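You operate a simulated robot arm through the tools that you are given. There is no shell and no other tool. Be economical: measure what you need, move in short steps, check, and stop when the job is done.

Carry out the task below with a simulated robot arm. There is one attempt and no reset: what you move stays moved.

TASK
Press the blue top piece onto the blue heel in the hand press.
Fine: heel in the slide's cradle, top piece straight on it, slide in, pull the lever, then draw the slide out again.

It is judged by the outcome, as a careful person would: the job done as asked, and still so three seconds after it is handed in. It fails if anything else is knocked over, pushed out of place, dropped, spilled or broken.

THE ROBOT
A 6-joint arm with a two-finger parallel gripper, fixed in place. Base frame: the origin is at the foot of the arm, x ahead of it, y to its left, z up; the work surface is at about z = 0. Lengths are in cm, angles in rad, forces in N, time in s.
With the tool pointing down near the work surface it reaches from about 14 to 58 cm from the base axis. Its first joint turns from -1.152 to 1.152 rad. Payload 2.1 kg.
Tool frame: the origin (TCP) lies between the finger pads and is the grasp point; the fingertips stand 3 cm ahead of it; z points along the fingers, y is the line along which they close. The gripper opens to 9.4 cm. The fingers are 2.8 cm wide and 1 cm thick; the gripper's body (5 by 9.6 cm) begins 5.5 cm behind the TCP.
Orientation is that of the tool frame in the base frame, as a unit quaternion [x, y, z, w]. With the fingers straight down and closing along the base's y, the tool's x points along the base's -x, its y along +y and its z along -z.

THE INTERFACE
- The arm moves only by the tool nudge_tool. Its argument "rows" is a list of rows, each an object (a shift or turn left out is 0, a gripper value left out holds the last) with "rotation": the turn, a rotation vector about the tool's x, y, z in rad, a list of three; "linear": the shift along the tool's x, y, z in cm, a list of three; "gripper": the closure, from 0 (fully open) to 1 (shut). In form: [{"rotation": [wx, wy, wz], "linear": [tx, ty, tz], "gripper": gripper}, ...]. A call has 1 to 10 rows; each row is the pose to reach, as a shift and turn from the pose commanded when the call began, along the tool's axes at that moment. A row lasts 0.2 s, in which the tool goes at most 5 cm and 0.15 rad; a call with a longer step from one row to the next is refused whole, and so is a gripper value outside its range. A pose out of reach is approached as far as the arm can. The call stops where the force on the tool passes 70 N (or 10 N more than at its start, if that is more) or the arm is blocked; 0.2 s more then pass. The fingers move at their own pace (about 7.2 cm/s each) and stop on an object; they squeeze with about 33 N. The grip force told is the motor's: it shows also when the fingers shut on nothing. Time passes only in rows, and 0.2 s behind the last, so rows that repeat a pose let the fingers close. It gives the time, the measured TCP pose, the force on the tool (base axes), the opening and the grip force at its end, in the units of the frame above (readings bear some noise).
- Cameras (640 x 400 px; columns grow to the right, rows downward): "scene" is fixed at [5.16, -36.4, 49.83]; the picture's right is [0.82, -0.57, 0.00], its down [-0.24, -0.35, -0.90] and it looks along [0.51, 0.74, -0.43] (base axes); focal length 214 px, centre (320, 200). "wrist" rides on the gripper at [-3.7, 0, -5.8] in the tool frame; the picture's right is [0.00, -1.00, 0.00], its down [0.97, 0.00, -0.24] and it looks along [0.24, 0.00, 0.97] (tool axes); focal length 218 px, centre (320, 200).
- capture(camera): a new picture of that camera. No time passes.
- probe_pixels(camera, pixels): for up to 12 pixels [column, row] of the newest picture of that camera ("zoom" is the newest enlarged one), the place [x, y, z] in the base frame of the surface seen there, good to about 0.3 cm. No time passes.
- zoom(camera, box): a new picture of the part [left, top, right, bottom] of that camera's present view, enlarged. No time passes.
- sign_off(): hands the job in; it is judged then, once.

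Work in short steps. Measure before you move; look again where a grasp or a placing could have gone wrong, and mend it. You have 80 turns and 34 pictures in all, the two below and enlarged ones among them. Open the gripper and draw the arm clear of the work before you hand the job in, unless the task says otherwise; then end with one line.

The tools are called after "Call:" as a command line: name --argument value ..., lists and objects as JSON in quotes. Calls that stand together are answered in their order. nudge_tool: Moves the arm, as the interface text tells. Its arguments: {"type":"object","properties":{"rows":{"type":"array"}},"required":["rows"]} The other tools are called the same way: capture (camera) takes a picture; probe_pixels (camera, pixels) gives the place of the surface under pixels of a picture; zoom (camera, box) takes an enlarged picture of a part of a camera's view; sign_off () hands the job in.

At the start:

```text
time_s: 0.0
ee_pos: [28.36, 4.17, 46.03]
orientation: [-0.001, 1.0, 0.0, 0.0]
ft_force: [0.9, 0.1, 0.3]
finger_gap: 9.36
grasp_force: 0.1
```

scene: 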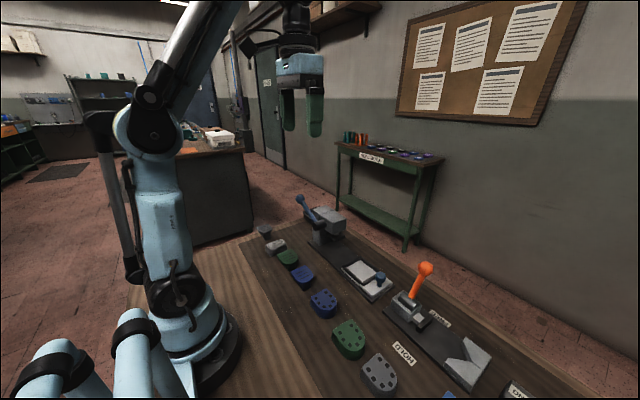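
wrist: 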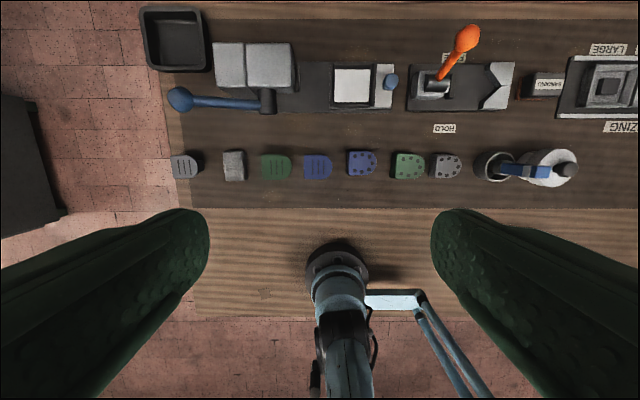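

The wrist view shows a row of heels and top pieces at row ~165 and the press with the blue lever at (250,80). I enlarge both areas.

Call:
zoom --camera "wrist" --box '[140, 0, 420, 200]'

Call:
zoom --camera "scene" --box '[240, 180, 420, 320]'

Call:
zoom --camera "wrist" --box '[380, 0, 640, 200]'

Call:
zoom --camera "scene" --box '[280, 240, 560, 400]'

```text
2.00 times, centred on (280, 100) of wrist
```

zoom: 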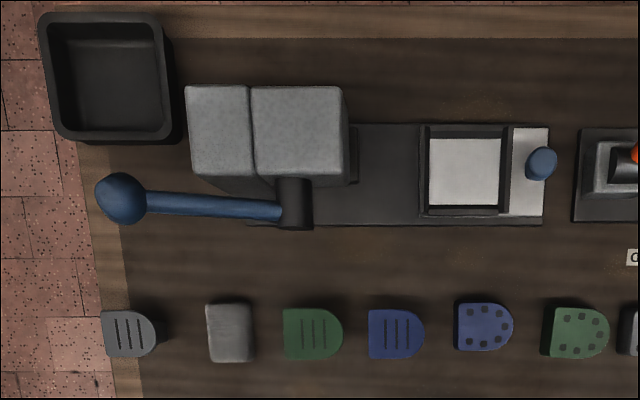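

```text
2.86 times, centred on (330, 250) of scene
```

zoom: 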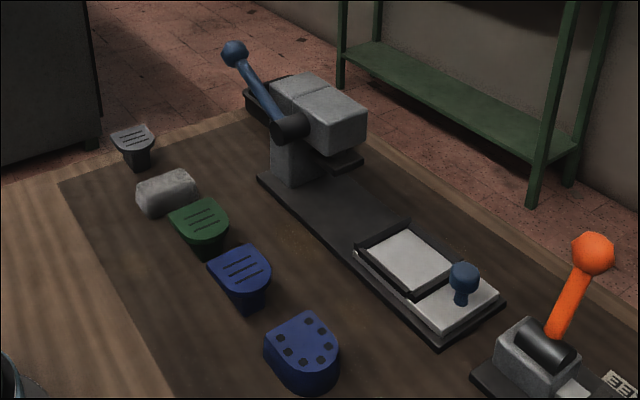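

```text
2.00 times, centred on (510, 100) of wrist
```

zoom: 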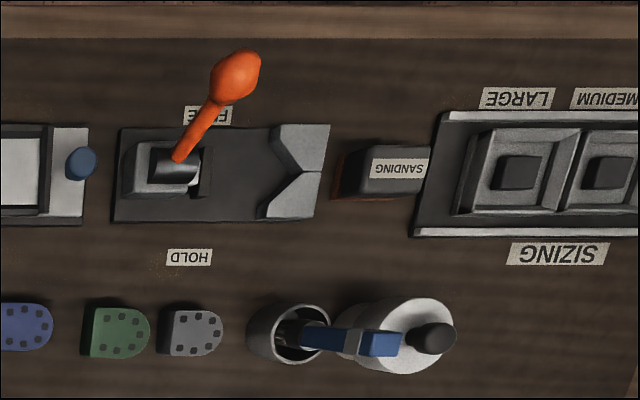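

```text
2.29 times, centred on (420, 320) of scene
```

zoom: 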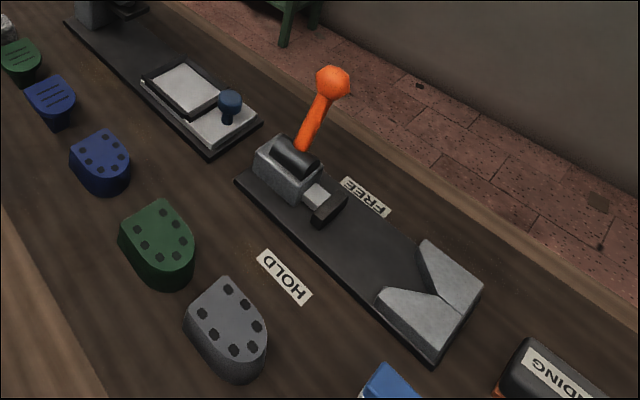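

Blue heel with holes is at wrist (361,163), blue slotted top piece at (318,166), slide at (355,85). I probe heights and outlines.

Call:
probe_pixels --camera "wrist" --pixels '[[361, 163], [350, 163], [375, 163], [361, 152], [361, 175], [317, 166], [305, 166], [330, 166], [317, 157], [317, 177], [340, 163], [320, 185]]'

Call:
probe_pixels --camera "wrist" --pixels '[[352, 85], [352, 66], [352, 105], [331, 85], [374, 85], [391, 82], [384, 100], [180, 99], [230, 102], [268, 101], [270, 65], [300, 85]]'

Call:
probe_pixels --camera "scene" --pixels '[[301, 200], [310, 214], [318, 224], [335, 214], [345, 225], [380, 275], [378, 280], [310, 285], [308, 273], [304, 271], [322, 303], [325, 315]]'

```text
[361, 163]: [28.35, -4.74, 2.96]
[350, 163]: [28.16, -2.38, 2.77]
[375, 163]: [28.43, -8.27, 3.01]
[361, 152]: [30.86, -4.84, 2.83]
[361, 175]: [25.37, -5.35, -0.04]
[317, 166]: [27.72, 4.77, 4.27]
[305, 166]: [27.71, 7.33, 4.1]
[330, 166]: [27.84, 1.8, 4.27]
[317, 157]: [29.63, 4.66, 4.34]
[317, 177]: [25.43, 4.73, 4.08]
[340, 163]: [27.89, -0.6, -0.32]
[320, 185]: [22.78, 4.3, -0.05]
```

```text
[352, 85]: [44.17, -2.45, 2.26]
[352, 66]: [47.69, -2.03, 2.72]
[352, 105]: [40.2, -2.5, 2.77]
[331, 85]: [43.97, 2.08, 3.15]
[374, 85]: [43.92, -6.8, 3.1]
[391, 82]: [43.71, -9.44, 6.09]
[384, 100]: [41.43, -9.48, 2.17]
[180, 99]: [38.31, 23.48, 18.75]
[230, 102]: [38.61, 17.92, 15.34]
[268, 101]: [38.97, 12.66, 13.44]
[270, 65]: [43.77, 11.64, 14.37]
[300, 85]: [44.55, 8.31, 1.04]
```

```text
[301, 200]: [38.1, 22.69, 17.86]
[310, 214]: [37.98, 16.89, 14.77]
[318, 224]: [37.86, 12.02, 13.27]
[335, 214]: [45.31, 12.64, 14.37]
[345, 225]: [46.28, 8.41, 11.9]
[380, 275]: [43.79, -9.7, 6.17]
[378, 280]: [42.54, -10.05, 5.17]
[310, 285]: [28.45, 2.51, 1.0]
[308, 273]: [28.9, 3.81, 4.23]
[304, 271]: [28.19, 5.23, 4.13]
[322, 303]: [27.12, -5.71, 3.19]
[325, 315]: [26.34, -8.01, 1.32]
```

Heel spans roughly x 25.6–31, y −2.2 to −8.3, top z 3; top piece's upper face is at z 4.2 with something narrower beneath. I go down for a closer look.

Call:
nudge_tool --rows '[{"linear": [0, -1, 4.5]}, {"linear": [0, -2, 9]}, {"linear": [0, -3, 13.5]}, {"linear": [0, -4, 18]}, {"linear": [0, -4.5, 22.5]}, {"linear": [0, -4.5, 27]}, {"linear": [0, -4.5, 29]}, {"linear": [0, -4.5, 29]}]'

Call:
capture --camera "wrist"

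Call:
zoom --camera "scene" --box '[270, 240, 350, 320]'

```text
time_s: 1.8
ee_pos: [28.25, -0.25, 16.97]
orientation: [-0.001, 1.0, 0.0, 0.001]
ft_force: [0.4, 0.3, -0.3]
finger_gap: 9.4
grasp_force: 0.1
```

```text
27 pictures are left
```

wrist: 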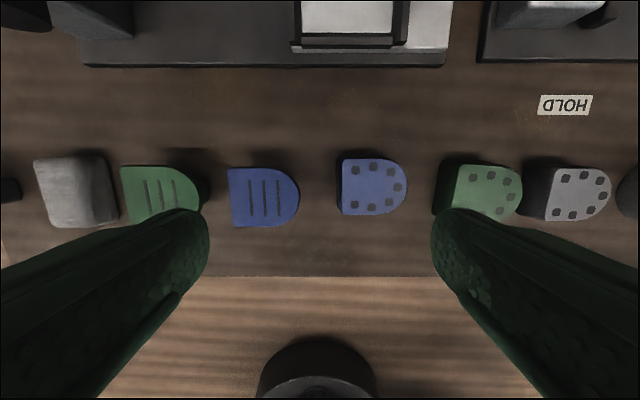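

```text
5.00 times, centred on (310, 280) of scene
```

zoom: 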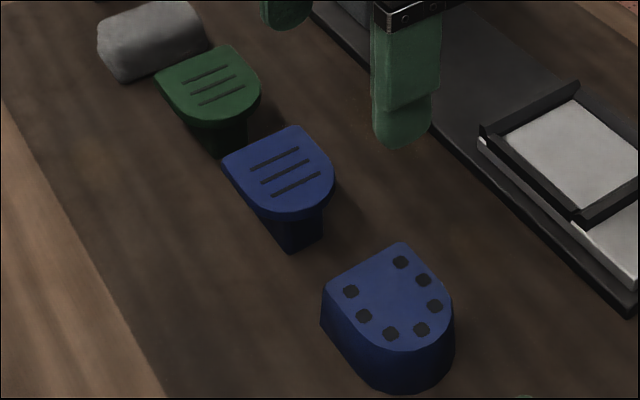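

Call:
probe_pixels --camera "zoom" --pixels '[[250, 200], [262, 214], [290, 218], [290, 245], [275, 230], [312, 225], [310, 205], [325, 208], [335, 180], [385, 375], [325, 320], [395, 355]]'

Call:
probe_pixels --camera "wrist" --pixels '[[230, 172], [233, 222], [265, 170], [263, 225], [297, 198], [229, 198], [345, 162], [345, 212], [375, 161], [373, 213], [404, 187], [342, 187]]'

```text
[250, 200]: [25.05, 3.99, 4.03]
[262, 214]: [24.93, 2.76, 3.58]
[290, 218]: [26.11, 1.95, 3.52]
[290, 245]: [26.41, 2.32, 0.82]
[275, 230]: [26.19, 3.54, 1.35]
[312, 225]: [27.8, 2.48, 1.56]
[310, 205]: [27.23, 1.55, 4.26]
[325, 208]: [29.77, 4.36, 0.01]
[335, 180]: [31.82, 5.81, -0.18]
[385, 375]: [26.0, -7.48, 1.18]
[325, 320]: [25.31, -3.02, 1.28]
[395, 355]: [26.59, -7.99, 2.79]
```

```text
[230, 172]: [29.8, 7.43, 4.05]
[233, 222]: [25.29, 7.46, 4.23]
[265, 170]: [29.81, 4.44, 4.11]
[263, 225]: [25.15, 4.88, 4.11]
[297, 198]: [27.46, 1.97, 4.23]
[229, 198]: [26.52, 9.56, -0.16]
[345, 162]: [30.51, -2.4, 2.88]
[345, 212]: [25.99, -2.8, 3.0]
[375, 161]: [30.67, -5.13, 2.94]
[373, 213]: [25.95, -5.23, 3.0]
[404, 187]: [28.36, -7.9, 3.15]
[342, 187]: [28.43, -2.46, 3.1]
```

Both parts are D-shaped with straight sides at x extremes, so I turn the gripper 90° to close along x, above the heel.

Call:
nudge_tool --rows '[{"rotation": [0, 0, 0.15], "linear": [0, -1, 0]}, {"rotation": [0, 0, 0.3], "linear": [0, -2, 0]}, {"rotation": [0, 0, 0.45], "linear": [0, -3, 0]}, {"rotation": [0, 0, 0.6], "linear": [0, -4, 0]}, {"rotation": [0, 0, 0.75], "linear": [0, -4.9, 0]}, {"rotation": [0, 0, 0.9], "linear": [0, -4.9, 0]}, {"rotation": [0, 0, 1.05], "linear": [0, -4.9, 0]}, {"rotation": [0, 0, 1.2], "linear": [0, -4.9, 0]}, {"rotation": [0, 0, 1.35], "linear": [0, -4.9, 0]}, {"rotation": [0, 0, 1.5], "linear": [0, -4.9, 0]}]'

Call:
nudge_tool --rows '[{"rotation": [0, 0, 0.0708]}, {"rotation": [0, 0, 0.0708]}]'

Call:
capture --camera "wrist"

```text
time_s: 4.0
ee_pos: [28.3, -5.29, 17.0]
orientation: [0.683, 0.73, 0.0, 0.0]
ft_force: [0.1, 0.4, -0.4]
finger_gap: 9.39
grasp_force: 0.1
```

```text
time_s: 4.6
ee_pos: [28.41, -5.29, 17.16]
orientation: [0.707, 0.707, -0.001, 0.0]
ft_force: [1.1, 0.8, 0.1]
finger_gap: 9.39
grasp_force: 0.1
```

```text
25 pictures are left
```

wrist: 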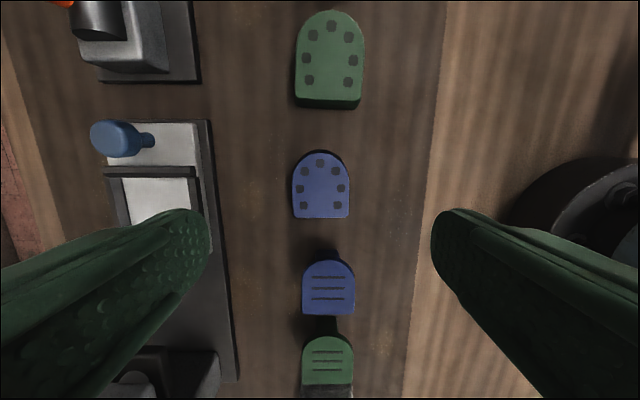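

Call:
probe_pixels --camera "wrist" --pixels '[[320, 153], [320, 216], [295, 200], [346, 200], [306, 262], [350, 290], [327, 264], [328, 312], [295, 217], [348, 217], [304, 310], [352, 312]]'

Call:
nudge_tool --rows '[{"linear": [0.5, 0, 4]}, {"linear": [0.8, -0.1, 8]}, {"linear": [0.8, -0.1, 11]}, {"linear": [0.8, -0.1, 13]}, {"linear": [0.8, -0.1, 13]}]'

```text
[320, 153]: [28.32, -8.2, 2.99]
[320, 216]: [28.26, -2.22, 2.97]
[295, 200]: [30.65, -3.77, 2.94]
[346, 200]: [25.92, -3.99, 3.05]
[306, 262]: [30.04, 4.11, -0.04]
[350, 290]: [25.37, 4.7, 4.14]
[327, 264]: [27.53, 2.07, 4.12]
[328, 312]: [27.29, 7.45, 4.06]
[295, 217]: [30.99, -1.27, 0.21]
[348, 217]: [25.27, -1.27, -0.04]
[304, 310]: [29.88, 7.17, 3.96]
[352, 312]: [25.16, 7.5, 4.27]
```

```text
time_s: 5.8
ee_pos: [28.22, -4.49, 3.96]
orientation: [0.706, 0.708, 0.0, 0.0]
ft_force: [-0.3, -0.5, -0.8]
finger_gap: 9.42
grasp_force: 0.0
```

Fingers straddle the heel (fingertips at z≈1); I close and lift slightly.

Call:
nudge_tool --rows '[{"gripper": 1}, {"gripper": 1}, {"gripper": 1}, {"gripper": 1}, {"linear": [0, 0, -2]}, {"linear": [0, 0, -5]}, {"linear": [0, 0, -8]}, {"linear": [0, 0, -8]}]'

Call:
capture --camera "wrist"

Call:
zoom --camera "scene" --box '[260, 200, 440, 320]'

```text
time_s: 7.6
ee_pos: [28.19, -4.44, 12.13]
orientation: [0.707, 0.707, -0.001, 0.0]
ft_force: [0.5, -0.3, -0.6]
finger_gap: 0.02
grasp_force: 33.3
```

```text
24 pictures are left
```

wrist: 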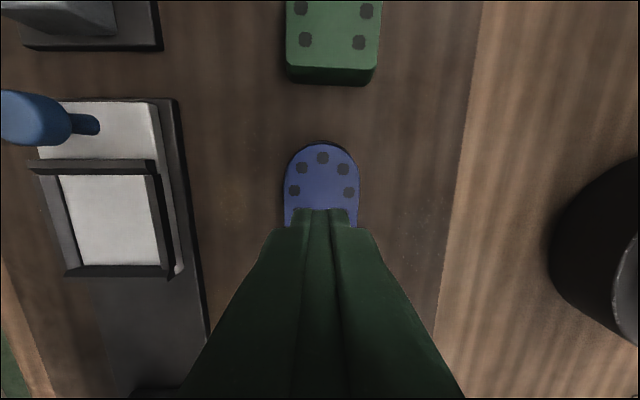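

```text
3.33 times, centred on (350, 260) of scene
```

zoom: 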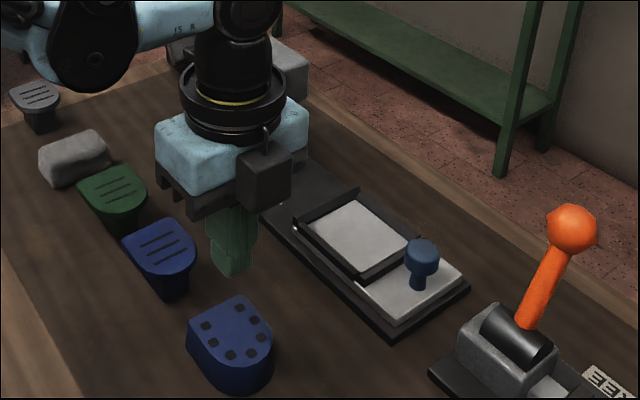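

The grip slid off: the gripper shut empty and the heel stayed at its place, so its sides probably taper. I measure the side profile.

Call:
zoom --camera "scene" --box '[300, 275, 350, 320]'

```text
8.89 times, centred on (325, 298) of scene
```

zoom: 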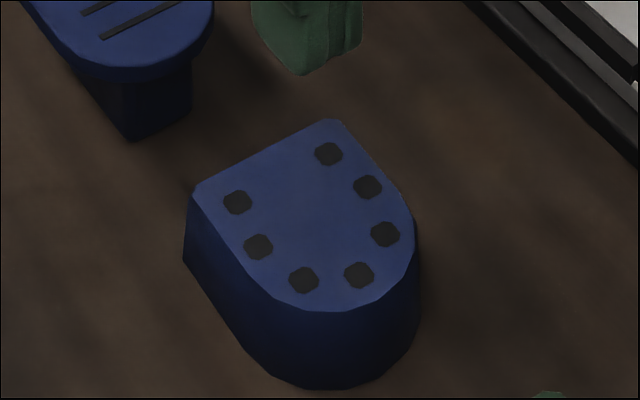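

Call:
probe_pixels --camera "zoom" --pixels '[[200, 195], [195, 215], [192, 235], [187, 255], [240, 275], [240, 300], [240, 325], [275, 305], [270, 340], [265, 365], [340, 320], [335, 375]]'

Call:
probe_pixels --camera "wrist" --pixels '[[322, 145], [322, 141], [285, 195], [281, 215], [288, 222], [358, 195], [355, 222], [322, 150], [300, 200], [363, 200], [330, 80], [330, 70]]'

```text
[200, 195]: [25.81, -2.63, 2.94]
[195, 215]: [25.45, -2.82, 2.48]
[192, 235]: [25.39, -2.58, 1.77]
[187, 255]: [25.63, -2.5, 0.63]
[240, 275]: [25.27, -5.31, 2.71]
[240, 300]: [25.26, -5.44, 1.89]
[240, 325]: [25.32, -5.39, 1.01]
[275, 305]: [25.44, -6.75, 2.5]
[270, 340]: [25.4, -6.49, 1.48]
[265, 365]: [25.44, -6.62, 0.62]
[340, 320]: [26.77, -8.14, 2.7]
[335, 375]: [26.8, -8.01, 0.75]
```

```text
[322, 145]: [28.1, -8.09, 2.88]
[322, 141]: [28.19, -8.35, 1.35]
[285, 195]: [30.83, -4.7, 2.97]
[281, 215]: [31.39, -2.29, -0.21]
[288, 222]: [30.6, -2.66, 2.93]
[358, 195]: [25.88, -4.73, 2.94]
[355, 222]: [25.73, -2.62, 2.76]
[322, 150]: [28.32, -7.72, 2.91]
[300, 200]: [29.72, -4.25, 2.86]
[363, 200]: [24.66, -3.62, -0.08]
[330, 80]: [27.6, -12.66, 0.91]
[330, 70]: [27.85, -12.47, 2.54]
```

Sides are nearly vertical. I open, go lower (TCP z≈3.5) and close without lifting to read the gap.

Call:
nudge_tool --rows '[{"gripper": 0}, {"gripper": 0}, {"gripper": 0}, {"gripper": 0}, {"linear": [0, 0.1, 4]}, {"linear": [0, 0.1, 7.5]}, {"linear": [0, 0.1, 8.6]}, {"linear": [0, 0.1, 8.6]}]'

Call:
nudge_tool --rows '[{"gripper": 1}, {"gripper": 1}, {"gripper": 1}, {"gripper": 1}, {"gripper": 1}]'

```text
time_s: 9.4
ee_pos: [28.26, -4.49, 3.29]
orientation: [0.707, 0.707, -0.001, 0.0]
ft_force: [-0.7, -0.3, -0.3]
finger_gap: 9.41
grasp_force: 0.0
```

```text
time_s: 10.6
ee_pos: [28.3, -4.43, 3.41]
orientation: [0.708, 0.707, 0.0, 0.0]
ft_force: [0.7, 0.9, 0.6]
finger_gap: 5.56
grasp_force: 33.4
```

Gap 5.56 with the heel between. I lift gently by 1 cm and check.

Call:
nudge_tool --rows '[{"linear": [0, 0, -0.3]}, {"linear": [0, 0, -0.6]}, {"linear": [0, 0, -1]}, {"linear": [0, 0, -1]}]'

Call:
zoom --camera "scene" --box '[290, 265, 370, 320]'

```text
time_s: 11.6
ee_pos: [28.34, -4.41, 4.38]
orientation: [0.707, 0.708, -0.001, 0.0]
ft_force: [0.8, 0.8, -0.6]
finger_gap: 5.56
grasp_force: 33.2
```

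```text
7.27 times, centred on (330, 292) of scene
```

zoom: 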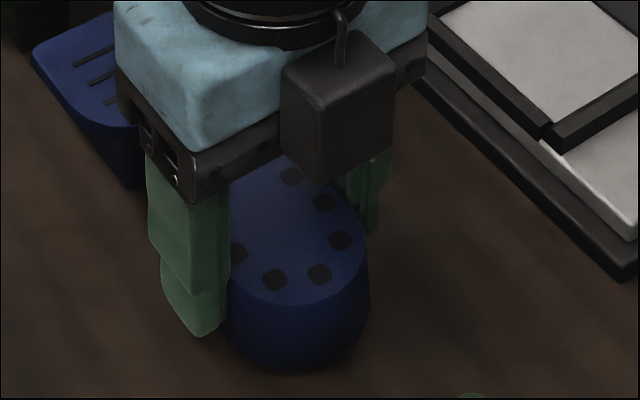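

Held firmly (gap constant). From the last wrist picture I probe the cradle walls and floor in detail.

Call:
probe_pixels --camera "wrist" --pixels '[[90, 168], [90, 162], [64, 180], [50, 200], [42, 180], [120, 262], [120, 270], [120, 275], [152, 200], [160, 200], [172, 200], [110, 220]]'

Call:
nudge_tool --rows '[{"linear": [0, 0, -3]}, {"linear": [0, 0, -6]}, {"linear": [0, 0, -8]}, {"linear": [0, 0, -8]}]'

Call:
zoom --camera "scene" --box '[330, 240, 410, 310]'

```text
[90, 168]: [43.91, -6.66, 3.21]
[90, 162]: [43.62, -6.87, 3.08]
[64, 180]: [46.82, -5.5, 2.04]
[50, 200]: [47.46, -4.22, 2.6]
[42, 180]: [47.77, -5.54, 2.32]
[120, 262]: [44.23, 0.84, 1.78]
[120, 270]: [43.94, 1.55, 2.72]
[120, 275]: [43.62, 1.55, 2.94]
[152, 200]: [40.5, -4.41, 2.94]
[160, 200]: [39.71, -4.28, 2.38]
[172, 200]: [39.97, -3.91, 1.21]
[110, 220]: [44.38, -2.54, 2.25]
```

```text
time_s: 12.6
ee_pos: [28.29, -4.49, 12.47]
orientation: [0.707, 0.707, 0.0, 0.0]
ft_force: [-0.5, -0.6, -0.7]
finger_gap: 5.57
grasp_force: 32.8
```

```text
5.71 times, centred on (370, 275) of scene
```

zoom: 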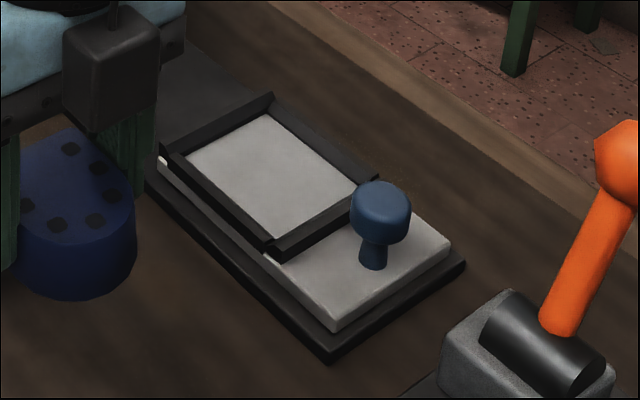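

Call:
probe_pixels --camera "zoom" --pixels '[[190, 158], [225, 195], [268, 235], [275, 237], [310, 215], [350, 190], [350, 180], [310, 150], [272, 117], [262, 117], [225, 135], [270, 175]]'

Call:
probe_pixels --camera "zoom" --pixels '[[175, 155], [215, 195], [260, 240], [265, 246], [315, 222], [365, 185], [360, 165], [315, 133], [272, 98], [220, 125], [185, 147], [325, 320]]'

```text
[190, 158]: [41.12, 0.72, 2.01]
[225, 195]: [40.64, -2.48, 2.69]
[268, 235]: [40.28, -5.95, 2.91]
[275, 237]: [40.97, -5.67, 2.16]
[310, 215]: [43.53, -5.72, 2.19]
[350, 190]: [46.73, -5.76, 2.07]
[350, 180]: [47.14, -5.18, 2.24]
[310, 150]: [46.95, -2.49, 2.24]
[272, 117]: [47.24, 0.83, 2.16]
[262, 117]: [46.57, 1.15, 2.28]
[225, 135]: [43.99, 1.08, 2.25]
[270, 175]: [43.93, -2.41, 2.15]
```

```text
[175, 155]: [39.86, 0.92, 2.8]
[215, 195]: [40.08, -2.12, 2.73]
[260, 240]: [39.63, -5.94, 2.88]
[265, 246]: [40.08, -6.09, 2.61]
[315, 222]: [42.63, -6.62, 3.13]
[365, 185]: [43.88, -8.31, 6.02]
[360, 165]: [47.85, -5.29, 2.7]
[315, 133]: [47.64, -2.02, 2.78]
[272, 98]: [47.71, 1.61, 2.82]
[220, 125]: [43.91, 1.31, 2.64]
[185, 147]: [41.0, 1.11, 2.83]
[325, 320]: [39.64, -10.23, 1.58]
```

Cradle interior is x 40.7–47.3, y −6.2–1.3 (centre 44.0, −2.45), floor 2.2, walls ~2.8. I carry the heel over it.

Call:
nudge_tool --rows '[{"linear": [0.7, 4, 0]}, {"linear": [1.4, 8, 0]}, {"linear": [2.1, 12, 0]}, {"linear": [2.75, 15.7, 0]}, {"linear": [2.75, 15.7, 2]}, {"linear": [2.75, 15.7, 4.5]}, {"linear": [2.75, 15.7, 4.5]}]'

Call:
capture --camera "wrist"

Call:
zoom --camera "scene" --box '[330, 220, 420, 310]'

```text
time_s: 14.2
ee_pos: [43.91, -1.7, 7.8]
orientation: [0.708, 0.706, 0.0, 0.0]
ft_force: [-0.4, 0.6, -1.3]
finger_gap: 5.55
grasp_force: 33.0
```

```text
19 pictures are left
```

wrist: 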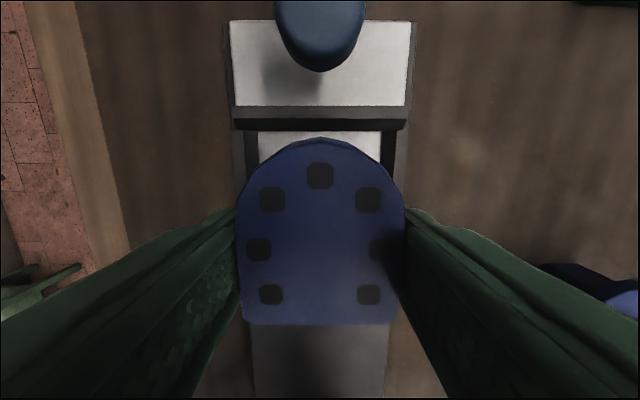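

```text
4.44 times, centred on (375, 265) of scene
```

zoom: 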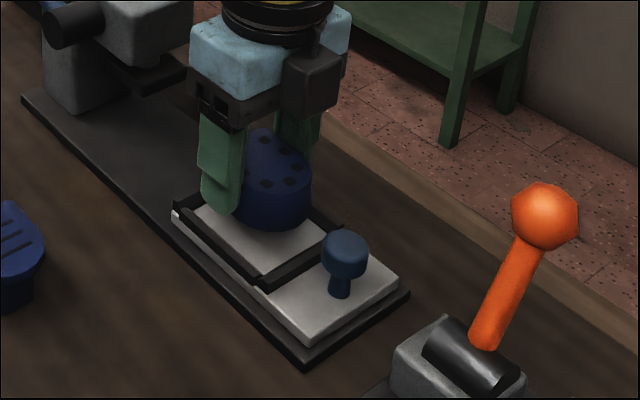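

Call:
probe_pixels --camera "wrist" --pixels '[[320, 142], [320, 320], [252, 180], [388, 180], [245, 150], [400, 150], [320, 112], [320, 128], [250, 140], [255, 140], [385, 140], [395, 140]]'

```text
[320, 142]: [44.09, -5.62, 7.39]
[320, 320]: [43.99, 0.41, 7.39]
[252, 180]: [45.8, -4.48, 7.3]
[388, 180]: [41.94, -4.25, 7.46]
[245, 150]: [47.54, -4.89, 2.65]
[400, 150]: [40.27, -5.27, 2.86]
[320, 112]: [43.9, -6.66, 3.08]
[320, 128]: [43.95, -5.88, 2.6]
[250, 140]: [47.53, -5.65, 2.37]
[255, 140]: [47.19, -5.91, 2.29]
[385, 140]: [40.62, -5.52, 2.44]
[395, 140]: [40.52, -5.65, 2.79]
```

Heel is centred over the cradle (y −5.6…0.5, x≈43.95). Lower to just above the walls, then release.

Call:
nudge_tool --rows '[{"linear": [0, 0, 0.8]}, {"linear": [0, 0, 1.5]}, {"linear": [0, 0, 1.85]}, {"linear": [0, 0, 1.85]}]'

```text
time_s: 15.2
ee_pos: [43.9, -1.66, 5.95]
orientation: [0.707, 0.707, 0.0, 0.0]
ft_force: [0.8, -0.4, -0.8]
finger_gap: 5.54
grasp_force: 32.8
```

Call:
nudge_tool --rows '[{"gripper": 0}, {"gripper": 0}, {"gripper": 0}, {"gripper": 0}, {"linear": [0, 0, -3]}, {"linear": [0, 0, -7]}, {"linear": [0, 0, -7]}]'

Call:
capture --camera "wrist"

Call:
zoom --camera "scene" --box '[330, 220, 420, 310]'

```text
time_s: 16.8
ee_pos: [43.93, -1.74, 13.24]
orientation: [0.707, 0.707, 0.0, 0.0]
ft_force: [0.7, 0.6, 0.8]
finger_gap: 9.4
grasp_force: 0.0
```

```text
17 pictures are left
```

wrist: 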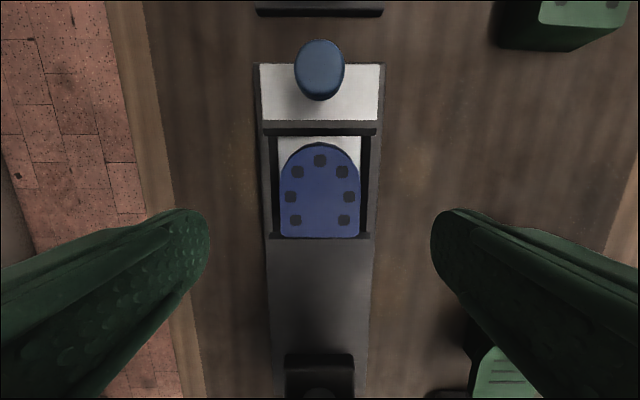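

```text
4.44 times, centred on (375, 265) of scene
```

zoom: 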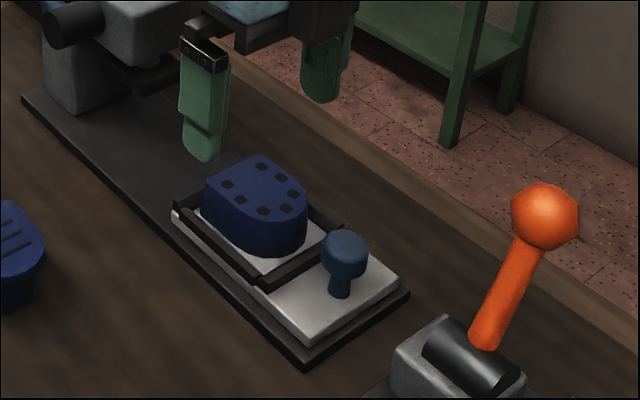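

Call:
probe_pixels --camera "wrist" --pixels '[[320, 147], [320, 235], [282, 215], [359, 215], [283, 235], [358, 235], [320, 190], [320, 239], [360, 190], [281, 190], [277, 215], [365, 215]]'

Call:
probe_pixels --camera "zoom" --pixels '[[208, 187], [262, 156], [303, 205], [270, 220], [245, 190], [290, 185], [225, 170], [205, 212], [285, 253], [215, 200], [180, 205], [240, 255]]'

```text
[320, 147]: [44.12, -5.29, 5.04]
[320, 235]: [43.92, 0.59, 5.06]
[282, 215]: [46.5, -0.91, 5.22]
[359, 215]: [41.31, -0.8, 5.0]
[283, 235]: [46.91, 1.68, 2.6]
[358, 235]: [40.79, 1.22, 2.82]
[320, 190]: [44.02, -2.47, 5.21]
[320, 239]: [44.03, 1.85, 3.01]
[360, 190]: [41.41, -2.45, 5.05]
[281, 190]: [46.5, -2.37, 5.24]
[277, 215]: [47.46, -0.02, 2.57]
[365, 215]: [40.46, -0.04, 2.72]
```

```text
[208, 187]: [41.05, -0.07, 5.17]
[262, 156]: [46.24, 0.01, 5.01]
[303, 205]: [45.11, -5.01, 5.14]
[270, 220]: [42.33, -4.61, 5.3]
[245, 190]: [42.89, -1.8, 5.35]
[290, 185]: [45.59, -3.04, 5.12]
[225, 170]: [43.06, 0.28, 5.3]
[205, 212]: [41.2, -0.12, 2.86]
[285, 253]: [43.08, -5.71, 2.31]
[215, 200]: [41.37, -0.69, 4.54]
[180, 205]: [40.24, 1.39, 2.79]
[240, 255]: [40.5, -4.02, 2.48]
```

Heel is seated flat and straight in the cradle (top z≈5.15, centre 43.95, −2.45). Now I move above the blue top piece for a centred look.

Call:
nudge_tool --rows '[{"linear": [0, -4.5, 0]}, {"linear": [0, -9, 0]}, {"linear": [1, -13, 0]}, {"linear": [4.5, -16.4, 0]}, {"linear": [6.9, -16.4, 0]}, {"linear": [6.9, -16.4, 0]}, {"linear": [6.9, -16.4, 0]}]'

Call:
capture --camera "wrist"

```text
time_s: 18.4
ee_pos: [27.56, 5.17, 13.03]
orientation: [0.707, 0.707, 0.0, -0.001]
ft_force: [0.2, -0.1, -0.3]
finger_gap: 9.4
grasp_force: 0.1
```

```text
15 pictures are left
```

wrist: 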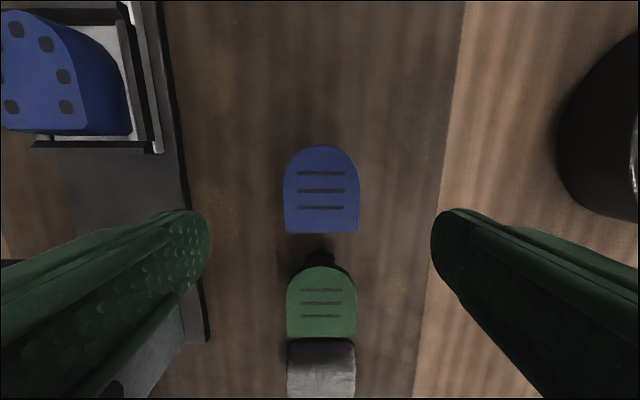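

Plate: centre ≈(27.46, 4.5), same footprint as the heel. I descend to TCP z≈5.6 so only the fingertips overlap the plate, and close.

Call:
nudge_tool --rows '[{"linear": [0.43, -0.1, 3]}, {"linear": [0.43, -0.1, 6]}, {"linear": [0.43, -0.1, 7.4]}, {"linear": [0.43, -0.1, 7.4]}]'

Call:
nudge_tool --rows '[{"gripper": 1}, {"gripper": 1}, {"gripper": 1}, {"gripper": 1}, {"gripper": 1}]'

```text
time_s: 19.4
ee_pos: [27.56, 5.73, 5.63]
orientation: [0.707, 0.707, 0.0, 0.0]
ft_force: [-0.2, -0.2, -0.3]
finger_gap: 9.41
grasp_force: 0.1
```

```text
time_s: 20.6
ee_pos: [27.53, 5.68, 5.7]
orientation: [0.707, 0.707, 0.0, 0.0]
ft_force: [-0.5, -0.2, 0.4]
finger_gap: 5.22
grasp_force: 33.4
```

Gripped with gap 5.22. Slow lift of 0.8 cm.

Call:
nudge_tool --rows '[{"linear": [0, 0, -0.2]}, {"linear": [0, 0, -0.4]}, {"linear": [0, 0, -0.6]}, {"linear": [0, 0, -0.8]}, {"linear": [0, 0, -0.8]}]'

Call:
zoom --camera "scene" --box '[265, 230, 345, 300]'

```text
time_s: 21.8
ee_pos: [27.48, 5.59, 6.56]
orientation: [0.707, 0.707, -0.001, -0.001]
ft_force: [0.4, 0.1, 0.0]
finger_gap: 5.25
grasp_force: 32.7
```

```text
5.71 times, centred on (305, 265) of scene
```

zoom: 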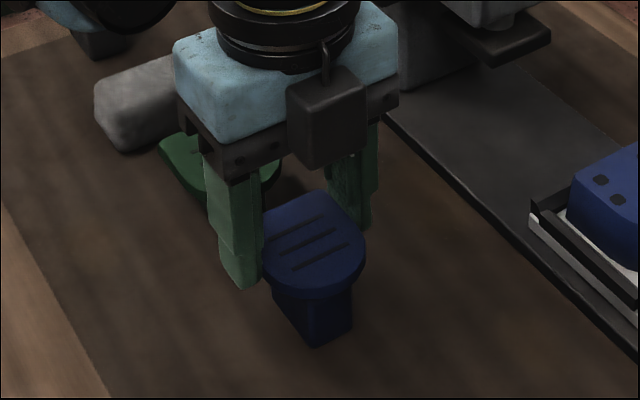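

Plate is held. I lift further slowly to see whether the stem stays behind.

Call:
nudge_tool --rows '[{"linear": [0, 0, -0.7]}, {"linear": [0, 0, -1.4]}, {"linear": [0, 0, -2.1]}, {"linear": [0, 0, -2.8]}, {"linear": [0, 0, -3.5]}, {"linear": [0, 0, -4.2]}, {"linear": [0, 0, -5]}, {"linear": [0, 0, -5]}]'

Call:
zoom --camera "scene" --box '[265, 220, 345, 300]'

Call:
capture --camera "wrist"

```text
time_s: 23.6
ee_pos: [27.45, 5.64, 11.57]
orientation: [0.707, 0.707, 0.0, 0.0]
ft_force: [0.3, -1.0, -0.4]
finger_gap: 5.21
grasp_force: 33.1
```

```text
5.00 times, centred on (305, 260) of scene
```

zoom: 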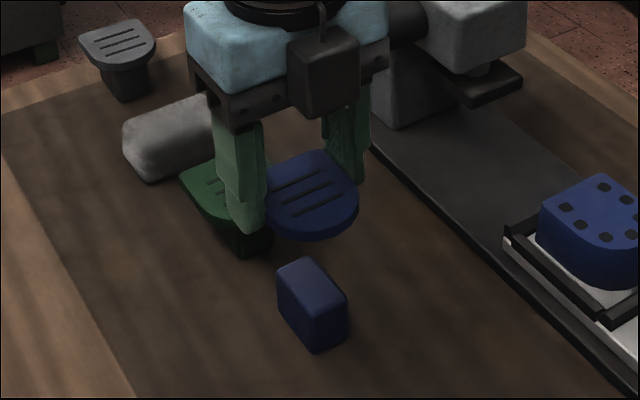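

```text
12 pictures are left
```

wrist: 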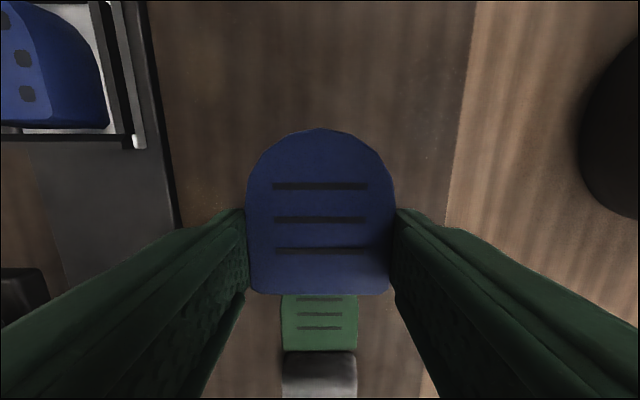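

Stand stayed upright and the plate is level. Carry it over the heel: target TCP (43.9, −1.2, 9.6).

Call:
nudge_tool --rows '[{"linear": [-3, 1, 0]}, {"linear": [-5.5, 4, 0]}, {"linear": [-6.84, 8, 0]}, {"linear": [-6.84, 12, 0]}, {"linear": [-6.84, 15, 0]}, {"linear": [-6.84, 16.4, 0]}, {"linear": [-6.84, 16.4, 1.9]}, {"linear": [-6.84, 16.4, 1.9]}]'

Call:
capture --camera "wrist"

Call:
zoom --camera "scene" --box '[330, 220, 420, 310]'

```text
time_s: 25.4
ee_pos: [43.96, -1.16, 9.56]
orientation: [0.707, 0.707, 0.0, -0.001]
ft_force: [0.1, 0.3, -0.5]
finger_gap: 5.23
grasp_force: 33.5
```

```text
11 pictures are left
```

wrist: 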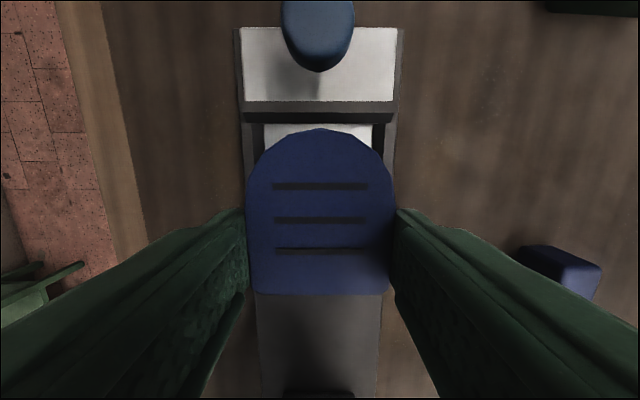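

```text
4.44 times, centred on (375, 265) of scene
```

zoom: 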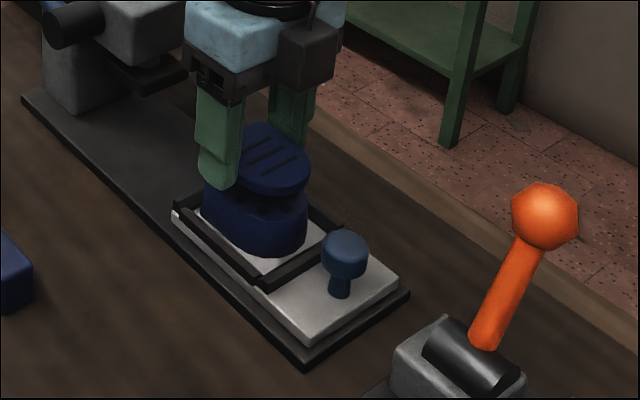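

Aligned over heel. I lower in small steps, watching the force.

Call:
nudge_tool --rows '[{"linear": [0, 0, 0.6]}, {"linear": [0, 0, 1.2]}, {"linear": [0, 0, 1.5]}, {"linear": [0, 0, 1.6]}, {"linear": [0, 0, 1.6]}]'

Call:
nudge_tool --rows '[{"linear": [0, 0, 0.1]}, {"linear": [0, 0, 0.2]}, {"linear": [0, 0, 0.2]}]'

```text
time_s: 26.6
ee_pos: [43.92, -1.18, 8.17]
orientation: [0.707, 0.707, 0.002, 0.002]
ft_force: [-0.1, -0.2, 61.6]
finger_gap: 5.26
grasp_force: 32.7
```

```text
time_s: 27.0
ee_pos: [44.01, -1.31, 8.13]
orientation: [0.707, 0.707, 0.001, 0.002]
ft_force: [-1.7, 0.2, 23.0]
finger_gap: 5.23
grasp_force: 33.0
stopped in row 1: the force on the tool passed its limit (the readings are from after the stop); the commanded pose is now the measured one
```

The fingertips (z≈5.15) rest on the heel's rim, with the plate ~0.7 cm above it. I back off 0.15 and open only slightly so the fingers guide the plate down.

Call:
nudge_tool --rows '[{"linear": [0.1, 0, -0.1]}, {"linear": [0.1, 0, -0.1]}, {"linear": [0.1, 0, -0.1], "gripper": 0.38}, {"linear": [0.1, 0, -0.1], "gripper": 0.38}, {"linear": [0.1, 0, -0.1], "gripper": 0.38}]'

Call:
capture --camera "wrist"

```text
time_s: 28.2
ee_pos: [43.96, -1.12, 8.16]
orientation: [0.707, 0.707, 0.0, 0.001]
ft_force: [-0.8, -2.2, 8.5]
finger_gap: 5.77
grasp_force: 0.1
```

```text
9 pictures are left
```

wrist: 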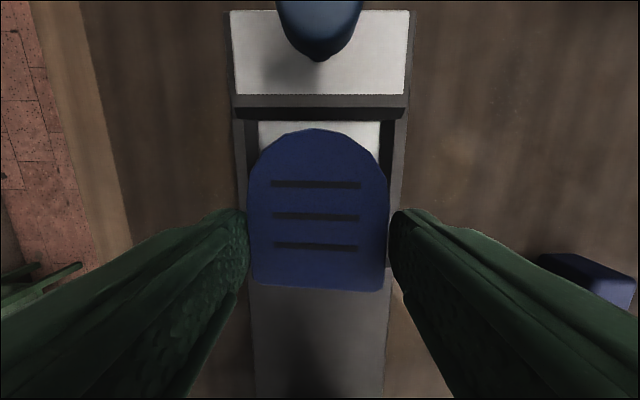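

Plate settled with a tiny yaw (slots ~1.5°). I raise 0.2, close to square and centre it on the tool axis, then reopen and go up to look.

Call:
nudge_tool --rows '[{"linear": [0, 0, -0.2]}, {"linear": [0, 0, -0.2]}, {"linear": [0, 0, -0.2], "gripper": 0.45}, {"linear": [0, 0, -0.2], "gripper": 0.45}, {"linear": [0, 0, -0.2], "gripper": 0.45}]'

Call:
nudge_tool --rows '[{"gripper": 0.38}, {"gripper": 0.2}, {"gripper": 0}, {"gripper": 0}, {"linear": [0, 0, -2]}, {"linear": [0, 0, -4.9]}, {"linear": [0, 0, -4.9]}]'

Call:
capture --camera "wrist"

Call:
zoom --camera "scene" --box '[345, 240, 405, 300]'

```text
time_s: 29.4
ee_pos: [44.01, -1.15, 8.33]
orientation: [0.708, 0.707, 0.001, 0.001]
ft_force: [-0.4, -1.0, -0.2]
finger_gap: 5.3
grasp_force: 18.4
```

```text
time_s: 31.0
ee_pos: [43.88, -1.14, 13.42]
orientation: [0.708, 0.707, 0.001, 0.0]
ft_force: [1.4, -1.0, 0.5]
finger_gap: 9.41
grasp_force: 0.1
```

```text
8 pictures are left
```

wrist: 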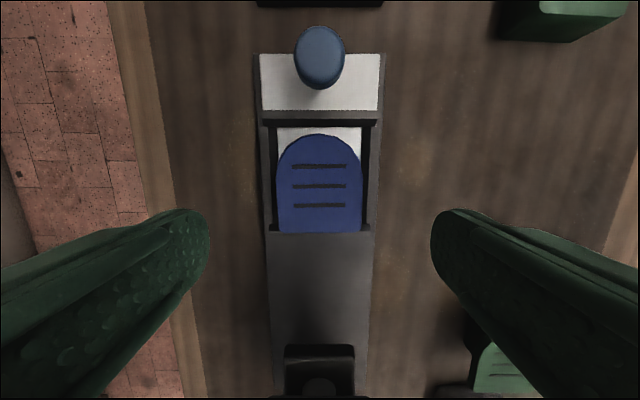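

```text
6.67 times, centred on (375, 270) of scene
```

zoom: 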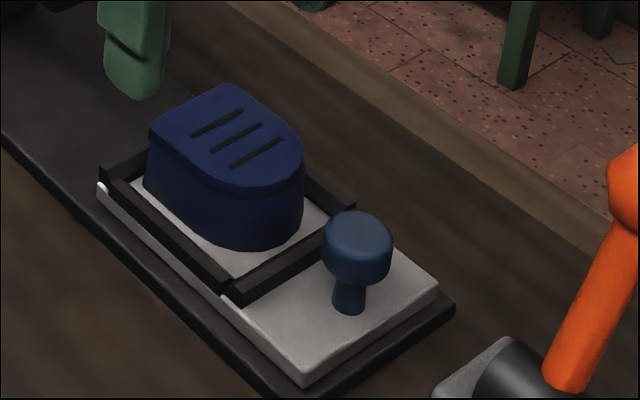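

Top piece sits flush and straight on the heel. Next I go over to the slide's knob (43.7, −9.5) and grip it.

Call:
nudge_tool --rows '[{"linear": [-4, -0.1, 0]}, {"linear": [-8.35, -0.2, 0]}, {"linear": [-8.35, -0.2, 3]}, {"linear": [-8.35, -0.2, 6]}, {"linear": [-8.35, -0.2, 6.8]}, {"linear": [-8.35, -0.2, 6.8]}]'

Call:
nudge_tool --rows '[{"gripper": 1}, {"gripper": 1}, {"gripper": 1}, {"gripper": 1}, {"gripper": 1}]'

```text
time_s: 32.4
ee_pos: [43.85, -9.46, 6.56]
orientation: [0.707, 0.707, 0.001, 0.0]
ft_force: [-0.2, 0.1, 0.5]
finger_gap: 9.39
grasp_force: 0.0
```

```text
time_s: 33.6
ee_pos: [43.94, -9.33, 6.47]
orientation: [0.706, 0.708, 0.003, 0.003]
ft_force: [20.9, -0.8, -7.7]
finger_gap: 2.73
grasp_force: 45.3
```

Knob gripped (gap 2.73) with a sideways load of 21 N; I ease x by +0.1 and begin a slow push inward.

Call:
nudge_tool --rows '[{"linear": [0, 0.1, 0]}, {"linear": [0.2, 0.1, 0]}, {"linear": [0.5, 0.1, 0]}, {"linear": [0.8, 0.1, 0]}, {"linear": [0.8, 0.1, 0]}]'

```text
time_s: 34.8
ee_pos: [43.89, -8.74, 6.39]
orientation: [0.706, 0.708, 0.002, 0.003]
ft_force: [21.3, -0.4, -6.1]
finger_gap: 2.73
grasp_force: 44.9
```

Call:
nudge_tool --rows '[{"linear": [0.3, 0.2, 0]}, {"linear": [0.7, 0.2, 0]}, {"linear": [1.2, 0.2, 0]}, {"linear": [1.7, 0.2, 0]}, {"linear": [2.2, 0.2, 0]}, {"linear": [2.7, 0.2, 0]}, {"linear": [3.2, 0.2, 0]}, {"linear": [3.5, 0.2, 0]}, {"linear": [3.5, 0.2, 0]}]'

Call:
zoom --camera "scene" --box '[310, 200, 420, 310]'

```text
time_s: 36.8
ee_pos: [44.0, -5.22, 6.44]
orientation: [0.707, 0.707, 0.0, 0.0]
ft_force: [-14.8, -0.1, -0.9]
finger_gap: 2.73
grasp_force: 45.3
```

```text
3.64 times, centred on (365, 255) of scene
```

zoom: 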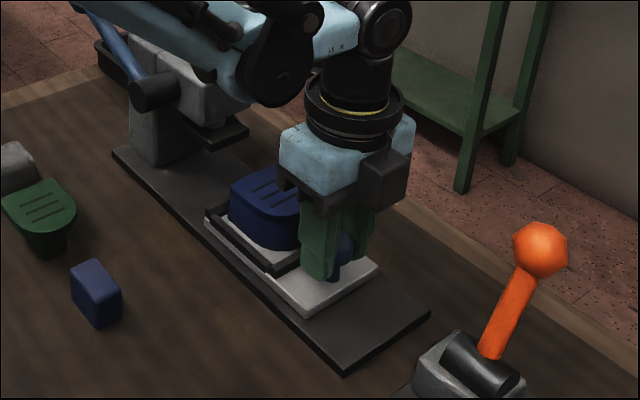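

Slide moves freely. Continue inward, trimming x by −0.08.

Call:
nudge_tool --rows '[{"linear": [0.4, -0.08, 0]}, {"linear": [0.9, -0.08, 0]}, {"linear": [1.4, -0.08, 0]}, {"linear": [1.9, -0.08, 0]}, {"linear": [2.4, -0.08, 0]}, {"linear": [2.9, -0.08, 0]}, {"linear": [3.4, -0.08, 0]}, {"linear": [3.9, -0.08, 0]}, {"linear": [4.3, -0.08, 0]}, {"linear": [4.3, -0.08, 0]}]'

Call:
probe_pixels --camera "zoom" --pixels '[[222, 130], [245, 128], [210, 140], [200, 115], [160, 130], [165, 90], [215, 90], [125, 155], [190, 150], [240, 125], [130, 45], [345, 370]]'

```text
time_s: 39.0
ee_pos: [44.02, -0.88, 6.47]
orientation: [0.707, 0.707, 0.002, 0.001]
ft_force: [0.8, 0.7, 7.6]
finger_gap: 2.69
grasp_force: 44.8
```

```text
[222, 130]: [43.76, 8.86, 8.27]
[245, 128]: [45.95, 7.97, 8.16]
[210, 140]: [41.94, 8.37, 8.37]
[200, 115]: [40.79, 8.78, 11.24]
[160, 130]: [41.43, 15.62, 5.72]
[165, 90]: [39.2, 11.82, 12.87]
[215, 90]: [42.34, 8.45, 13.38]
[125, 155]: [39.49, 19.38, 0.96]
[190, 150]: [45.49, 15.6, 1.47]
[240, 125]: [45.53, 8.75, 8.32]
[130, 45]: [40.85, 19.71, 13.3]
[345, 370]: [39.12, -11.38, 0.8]
```

Head column face is at y≈15.6, platen at z 8.3 above y≈8–14; the slide should stop with the knob near y≈4. Continue slowly.

Call:
nudge_tool --rows '[{"linear": [0.4, 0, 0]}, {"linear": [0.9, 0, 0]}, {"linear": [1.4, 0, 0]}, {"linear": [1.9, 0, 0]}, {"linear": [2.4, 0, 0]}, {"linear": [2.8, 0, 0]}, {"linear": [3.2, 0, 0]}, {"linear": [3.6, 0, 0]}, {"linear": [3.9, 0, 0]}, {"linear": [3.9, 0, 0]}]'

```text
time_s: 41.2
ee_pos: [44.03, 3.0, 6.48]
orientation: [0.707, 0.707, 0.002, 0.001]
ft_force: [3.3, 1.7, -4.9]
finger_gap: 2.72
grasp_force: 45.3
```

Call:
nudge_tool --rows '[{"linear": [0.2, 0, 0]}, {"linear": [0.4, 0, 0]}, {"linear": [0.6, 0, 0]}, {"linear": [0.8, 0, 0]}, {"linear": [1.0, 0, 0]}, {"linear": [1.2, 0, 0]}, {"linear": [1.4, 0, 0]}, {"linear": [1.4, 0, 0]}]'

Call:
zoom --camera "scene" --box '[285, 180, 385, 280]'

```text
time_s: 43.0
ee_pos: [44.03, 3.84, 6.49]
orientation: [0.709, 0.705, -0.003, 0.005]
ft_force: [-5.2, -36.4, -0.2]
finger_gap: 2.72
grasp_force: 45.5
```

```text
4.00 times, centred on (335, 230) of scene
```

zoom: 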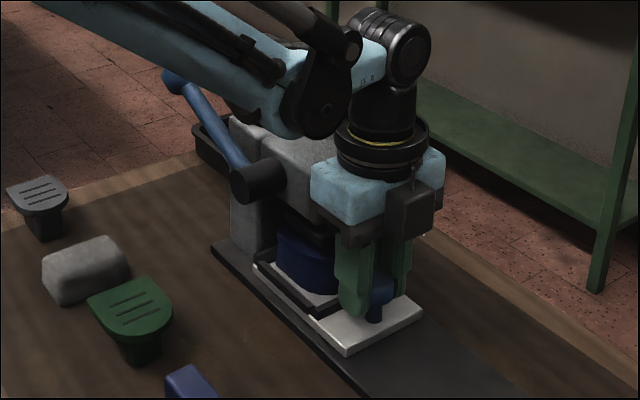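

Slide hit its stop (knob y≈3.84, −36 N). I relieve the push, open, and rise clear.

Call:
nudge_tool --rows '[{"linear": [-0.25, 0, 0]}, {"linear": [-0.45, 0, 0]}, {"linear": [-0.45, 0, 0], "gripper": 0}, {"linear": [-0.45, 0, 0], "gripper": 0}, {"linear": [-0.45, 0, 0], "gripper": 0}, {"linear": [-0.45, 0, -3]}, {"linear": [-1.5, 0, -7.5]}, {"linear": [-1.5, 0, -12]}, {"linear": [-1.5, 0, -16]}, {"linear": [-1.5, 0, -20]}]'

Call:
capture --camera "wrist"

```text
time_s: 45.2
ee_pos: [43.94, 2.89, 26.46]
orientation: [0.707, 0.707, 0.0, 0.001]
ft_force: [-0.5, -0.1, -0.1]
finger_gap: 9.39
grasp_force: 0.1
```

```text
4 pictures are left
```

wrist: 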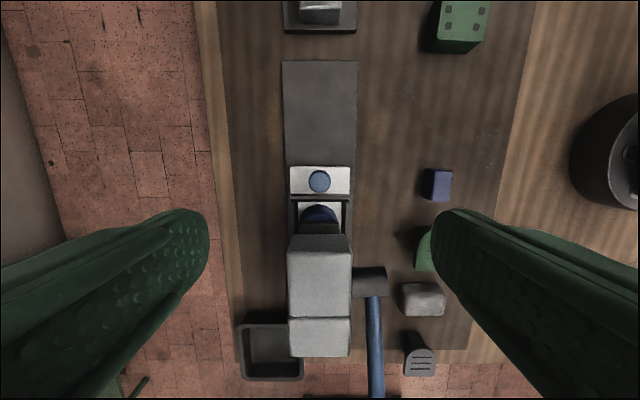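

Only 4 pictures remain; I probe this view for head, hub, lever and knob.

Call:
probe_pixels --camera "wrist" --pixels '[[319, 182], [320, 222], [320, 236], [320, 318], [320, 350], [350, 280], [370, 270], [370, 290], [384, 280], [373, 320], [376, 350], [378, 392]]'

Call:
probe_pixels --camera "scene" --pixels '[[301, 200], [298, 199], [304, 200], [301, 197], [301, 203], [306, 208], [312, 217]]'

```text
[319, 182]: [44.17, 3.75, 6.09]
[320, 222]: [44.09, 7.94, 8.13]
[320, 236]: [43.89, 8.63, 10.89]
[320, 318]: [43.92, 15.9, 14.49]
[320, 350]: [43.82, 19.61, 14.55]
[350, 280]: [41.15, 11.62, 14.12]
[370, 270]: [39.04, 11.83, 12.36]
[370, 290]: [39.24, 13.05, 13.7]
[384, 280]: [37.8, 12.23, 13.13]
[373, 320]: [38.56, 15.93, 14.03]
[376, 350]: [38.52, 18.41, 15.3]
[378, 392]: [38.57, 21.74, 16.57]
```

```text
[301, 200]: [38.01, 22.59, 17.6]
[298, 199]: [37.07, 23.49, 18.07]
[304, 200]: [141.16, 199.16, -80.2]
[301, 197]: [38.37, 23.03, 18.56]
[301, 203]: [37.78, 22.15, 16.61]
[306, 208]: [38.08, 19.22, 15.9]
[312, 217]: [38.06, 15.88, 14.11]
```

Ball centre ≈(38.5, 23.3, 17.4), hub ≈(39, 12.4, 12.4), arm length ≈12. I go above the ball with fingers half-open.

Call:
nudge_tool --rows '[{"linear": [4, -1.4, 0], "gripper": 0.4}, {"linear": [8, -2.8, 0], "gripper": 0.4}, {"linear": [12, -4.2, 0], "gripper": 0.4}, {"linear": [16, -5.4, 0], "gripper": 0.4}, {"linear": [20.4, -5.4, 0], "gripper": 0.4}, {"linear": [20.4, -5.4, 0], "gripper": 0.4}, {"linear": [20.4, -5.4, 2], "gripper": 0.4}, {"linear": [20.4, -5.4, 2], "gripper": 0.4}]'

Call:
capture --camera "wrist"

```text
time_s: 47.0
ee_pos: [38.5, 23.42, 24.24]
orientation: [0.707, 0.707, 0.0, 0.001]
ft_force: [-0.3, -0.1, -0.2]
finger_gap: 5.65
grasp_force: 0.0
```

```text
3 pictures are left
```

wrist: 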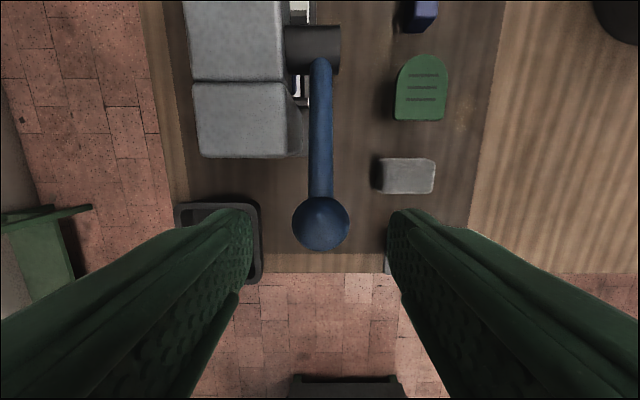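

Call:
probe_pixels --camera "wrist" --pixels '[[321, 224], [296, 224], [346, 224], [321, 202], [321, 246], [320, 180], [320, 120], [330, 45], [245, 155], [300, 130], [300, 45], [320, 62]]'

```text
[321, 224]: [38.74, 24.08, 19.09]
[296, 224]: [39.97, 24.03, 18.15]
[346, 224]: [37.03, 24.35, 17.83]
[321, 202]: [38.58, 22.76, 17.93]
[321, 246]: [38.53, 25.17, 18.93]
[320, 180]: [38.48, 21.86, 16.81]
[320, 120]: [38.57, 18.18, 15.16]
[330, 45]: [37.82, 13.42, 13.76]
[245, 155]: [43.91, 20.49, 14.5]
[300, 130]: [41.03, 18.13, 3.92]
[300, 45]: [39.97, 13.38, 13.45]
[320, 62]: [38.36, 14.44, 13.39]
```

Ball centre refined to (38.5, 24.1, 17.6), radius ~1.6. Descend and grip it.

Call:
nudge_tool --rows '[{"linear": [0.7, 0, 2]}, {"linear": [0.7, 0, 4]}, {"linear": [0.7, 0, 6]}, {"linear": [0.7, 0, 6.2]}, {"linear": [0.7, 0, 6.2], "gripper": 1}, {"linear": [0.7, 0, 6.2], "gripper": 1}, {"linear": [0.7, 0, 6.2], "gripper": 1}, {"linear": [0.7, 0, 6.2], "gripper": 1}]'

```text
time_s: 48.8
ee_pos: [38.46, 24.08, 18.23]
orientation: [0.706, 0.708, 0.0, 0.0]
ft_force: [-9.2, -3.2, -6.1]
finger_gap: 3.33
grasp_force: 45.2
```

Ball gripped (gap 3.33). Test a small tangential move up-and-over (toward −y).

Call:
nudge_tool --rows '[{"linear": [-0.12, 0, -0.3]}, {"linear": [-0.3, 0, -0.7]}, {"linear": [-0.3, 0, -0.7]}]'

```text
time_s: 49.6
ee_pos: [38.48, 23.96, 18.83]
orientation: [0.706, 0.708, 0.001, -0.001]
ft_force: [-7.9, 19.6, -35.0]
finger_gap: 3.3
grasp_force: 44.7
```

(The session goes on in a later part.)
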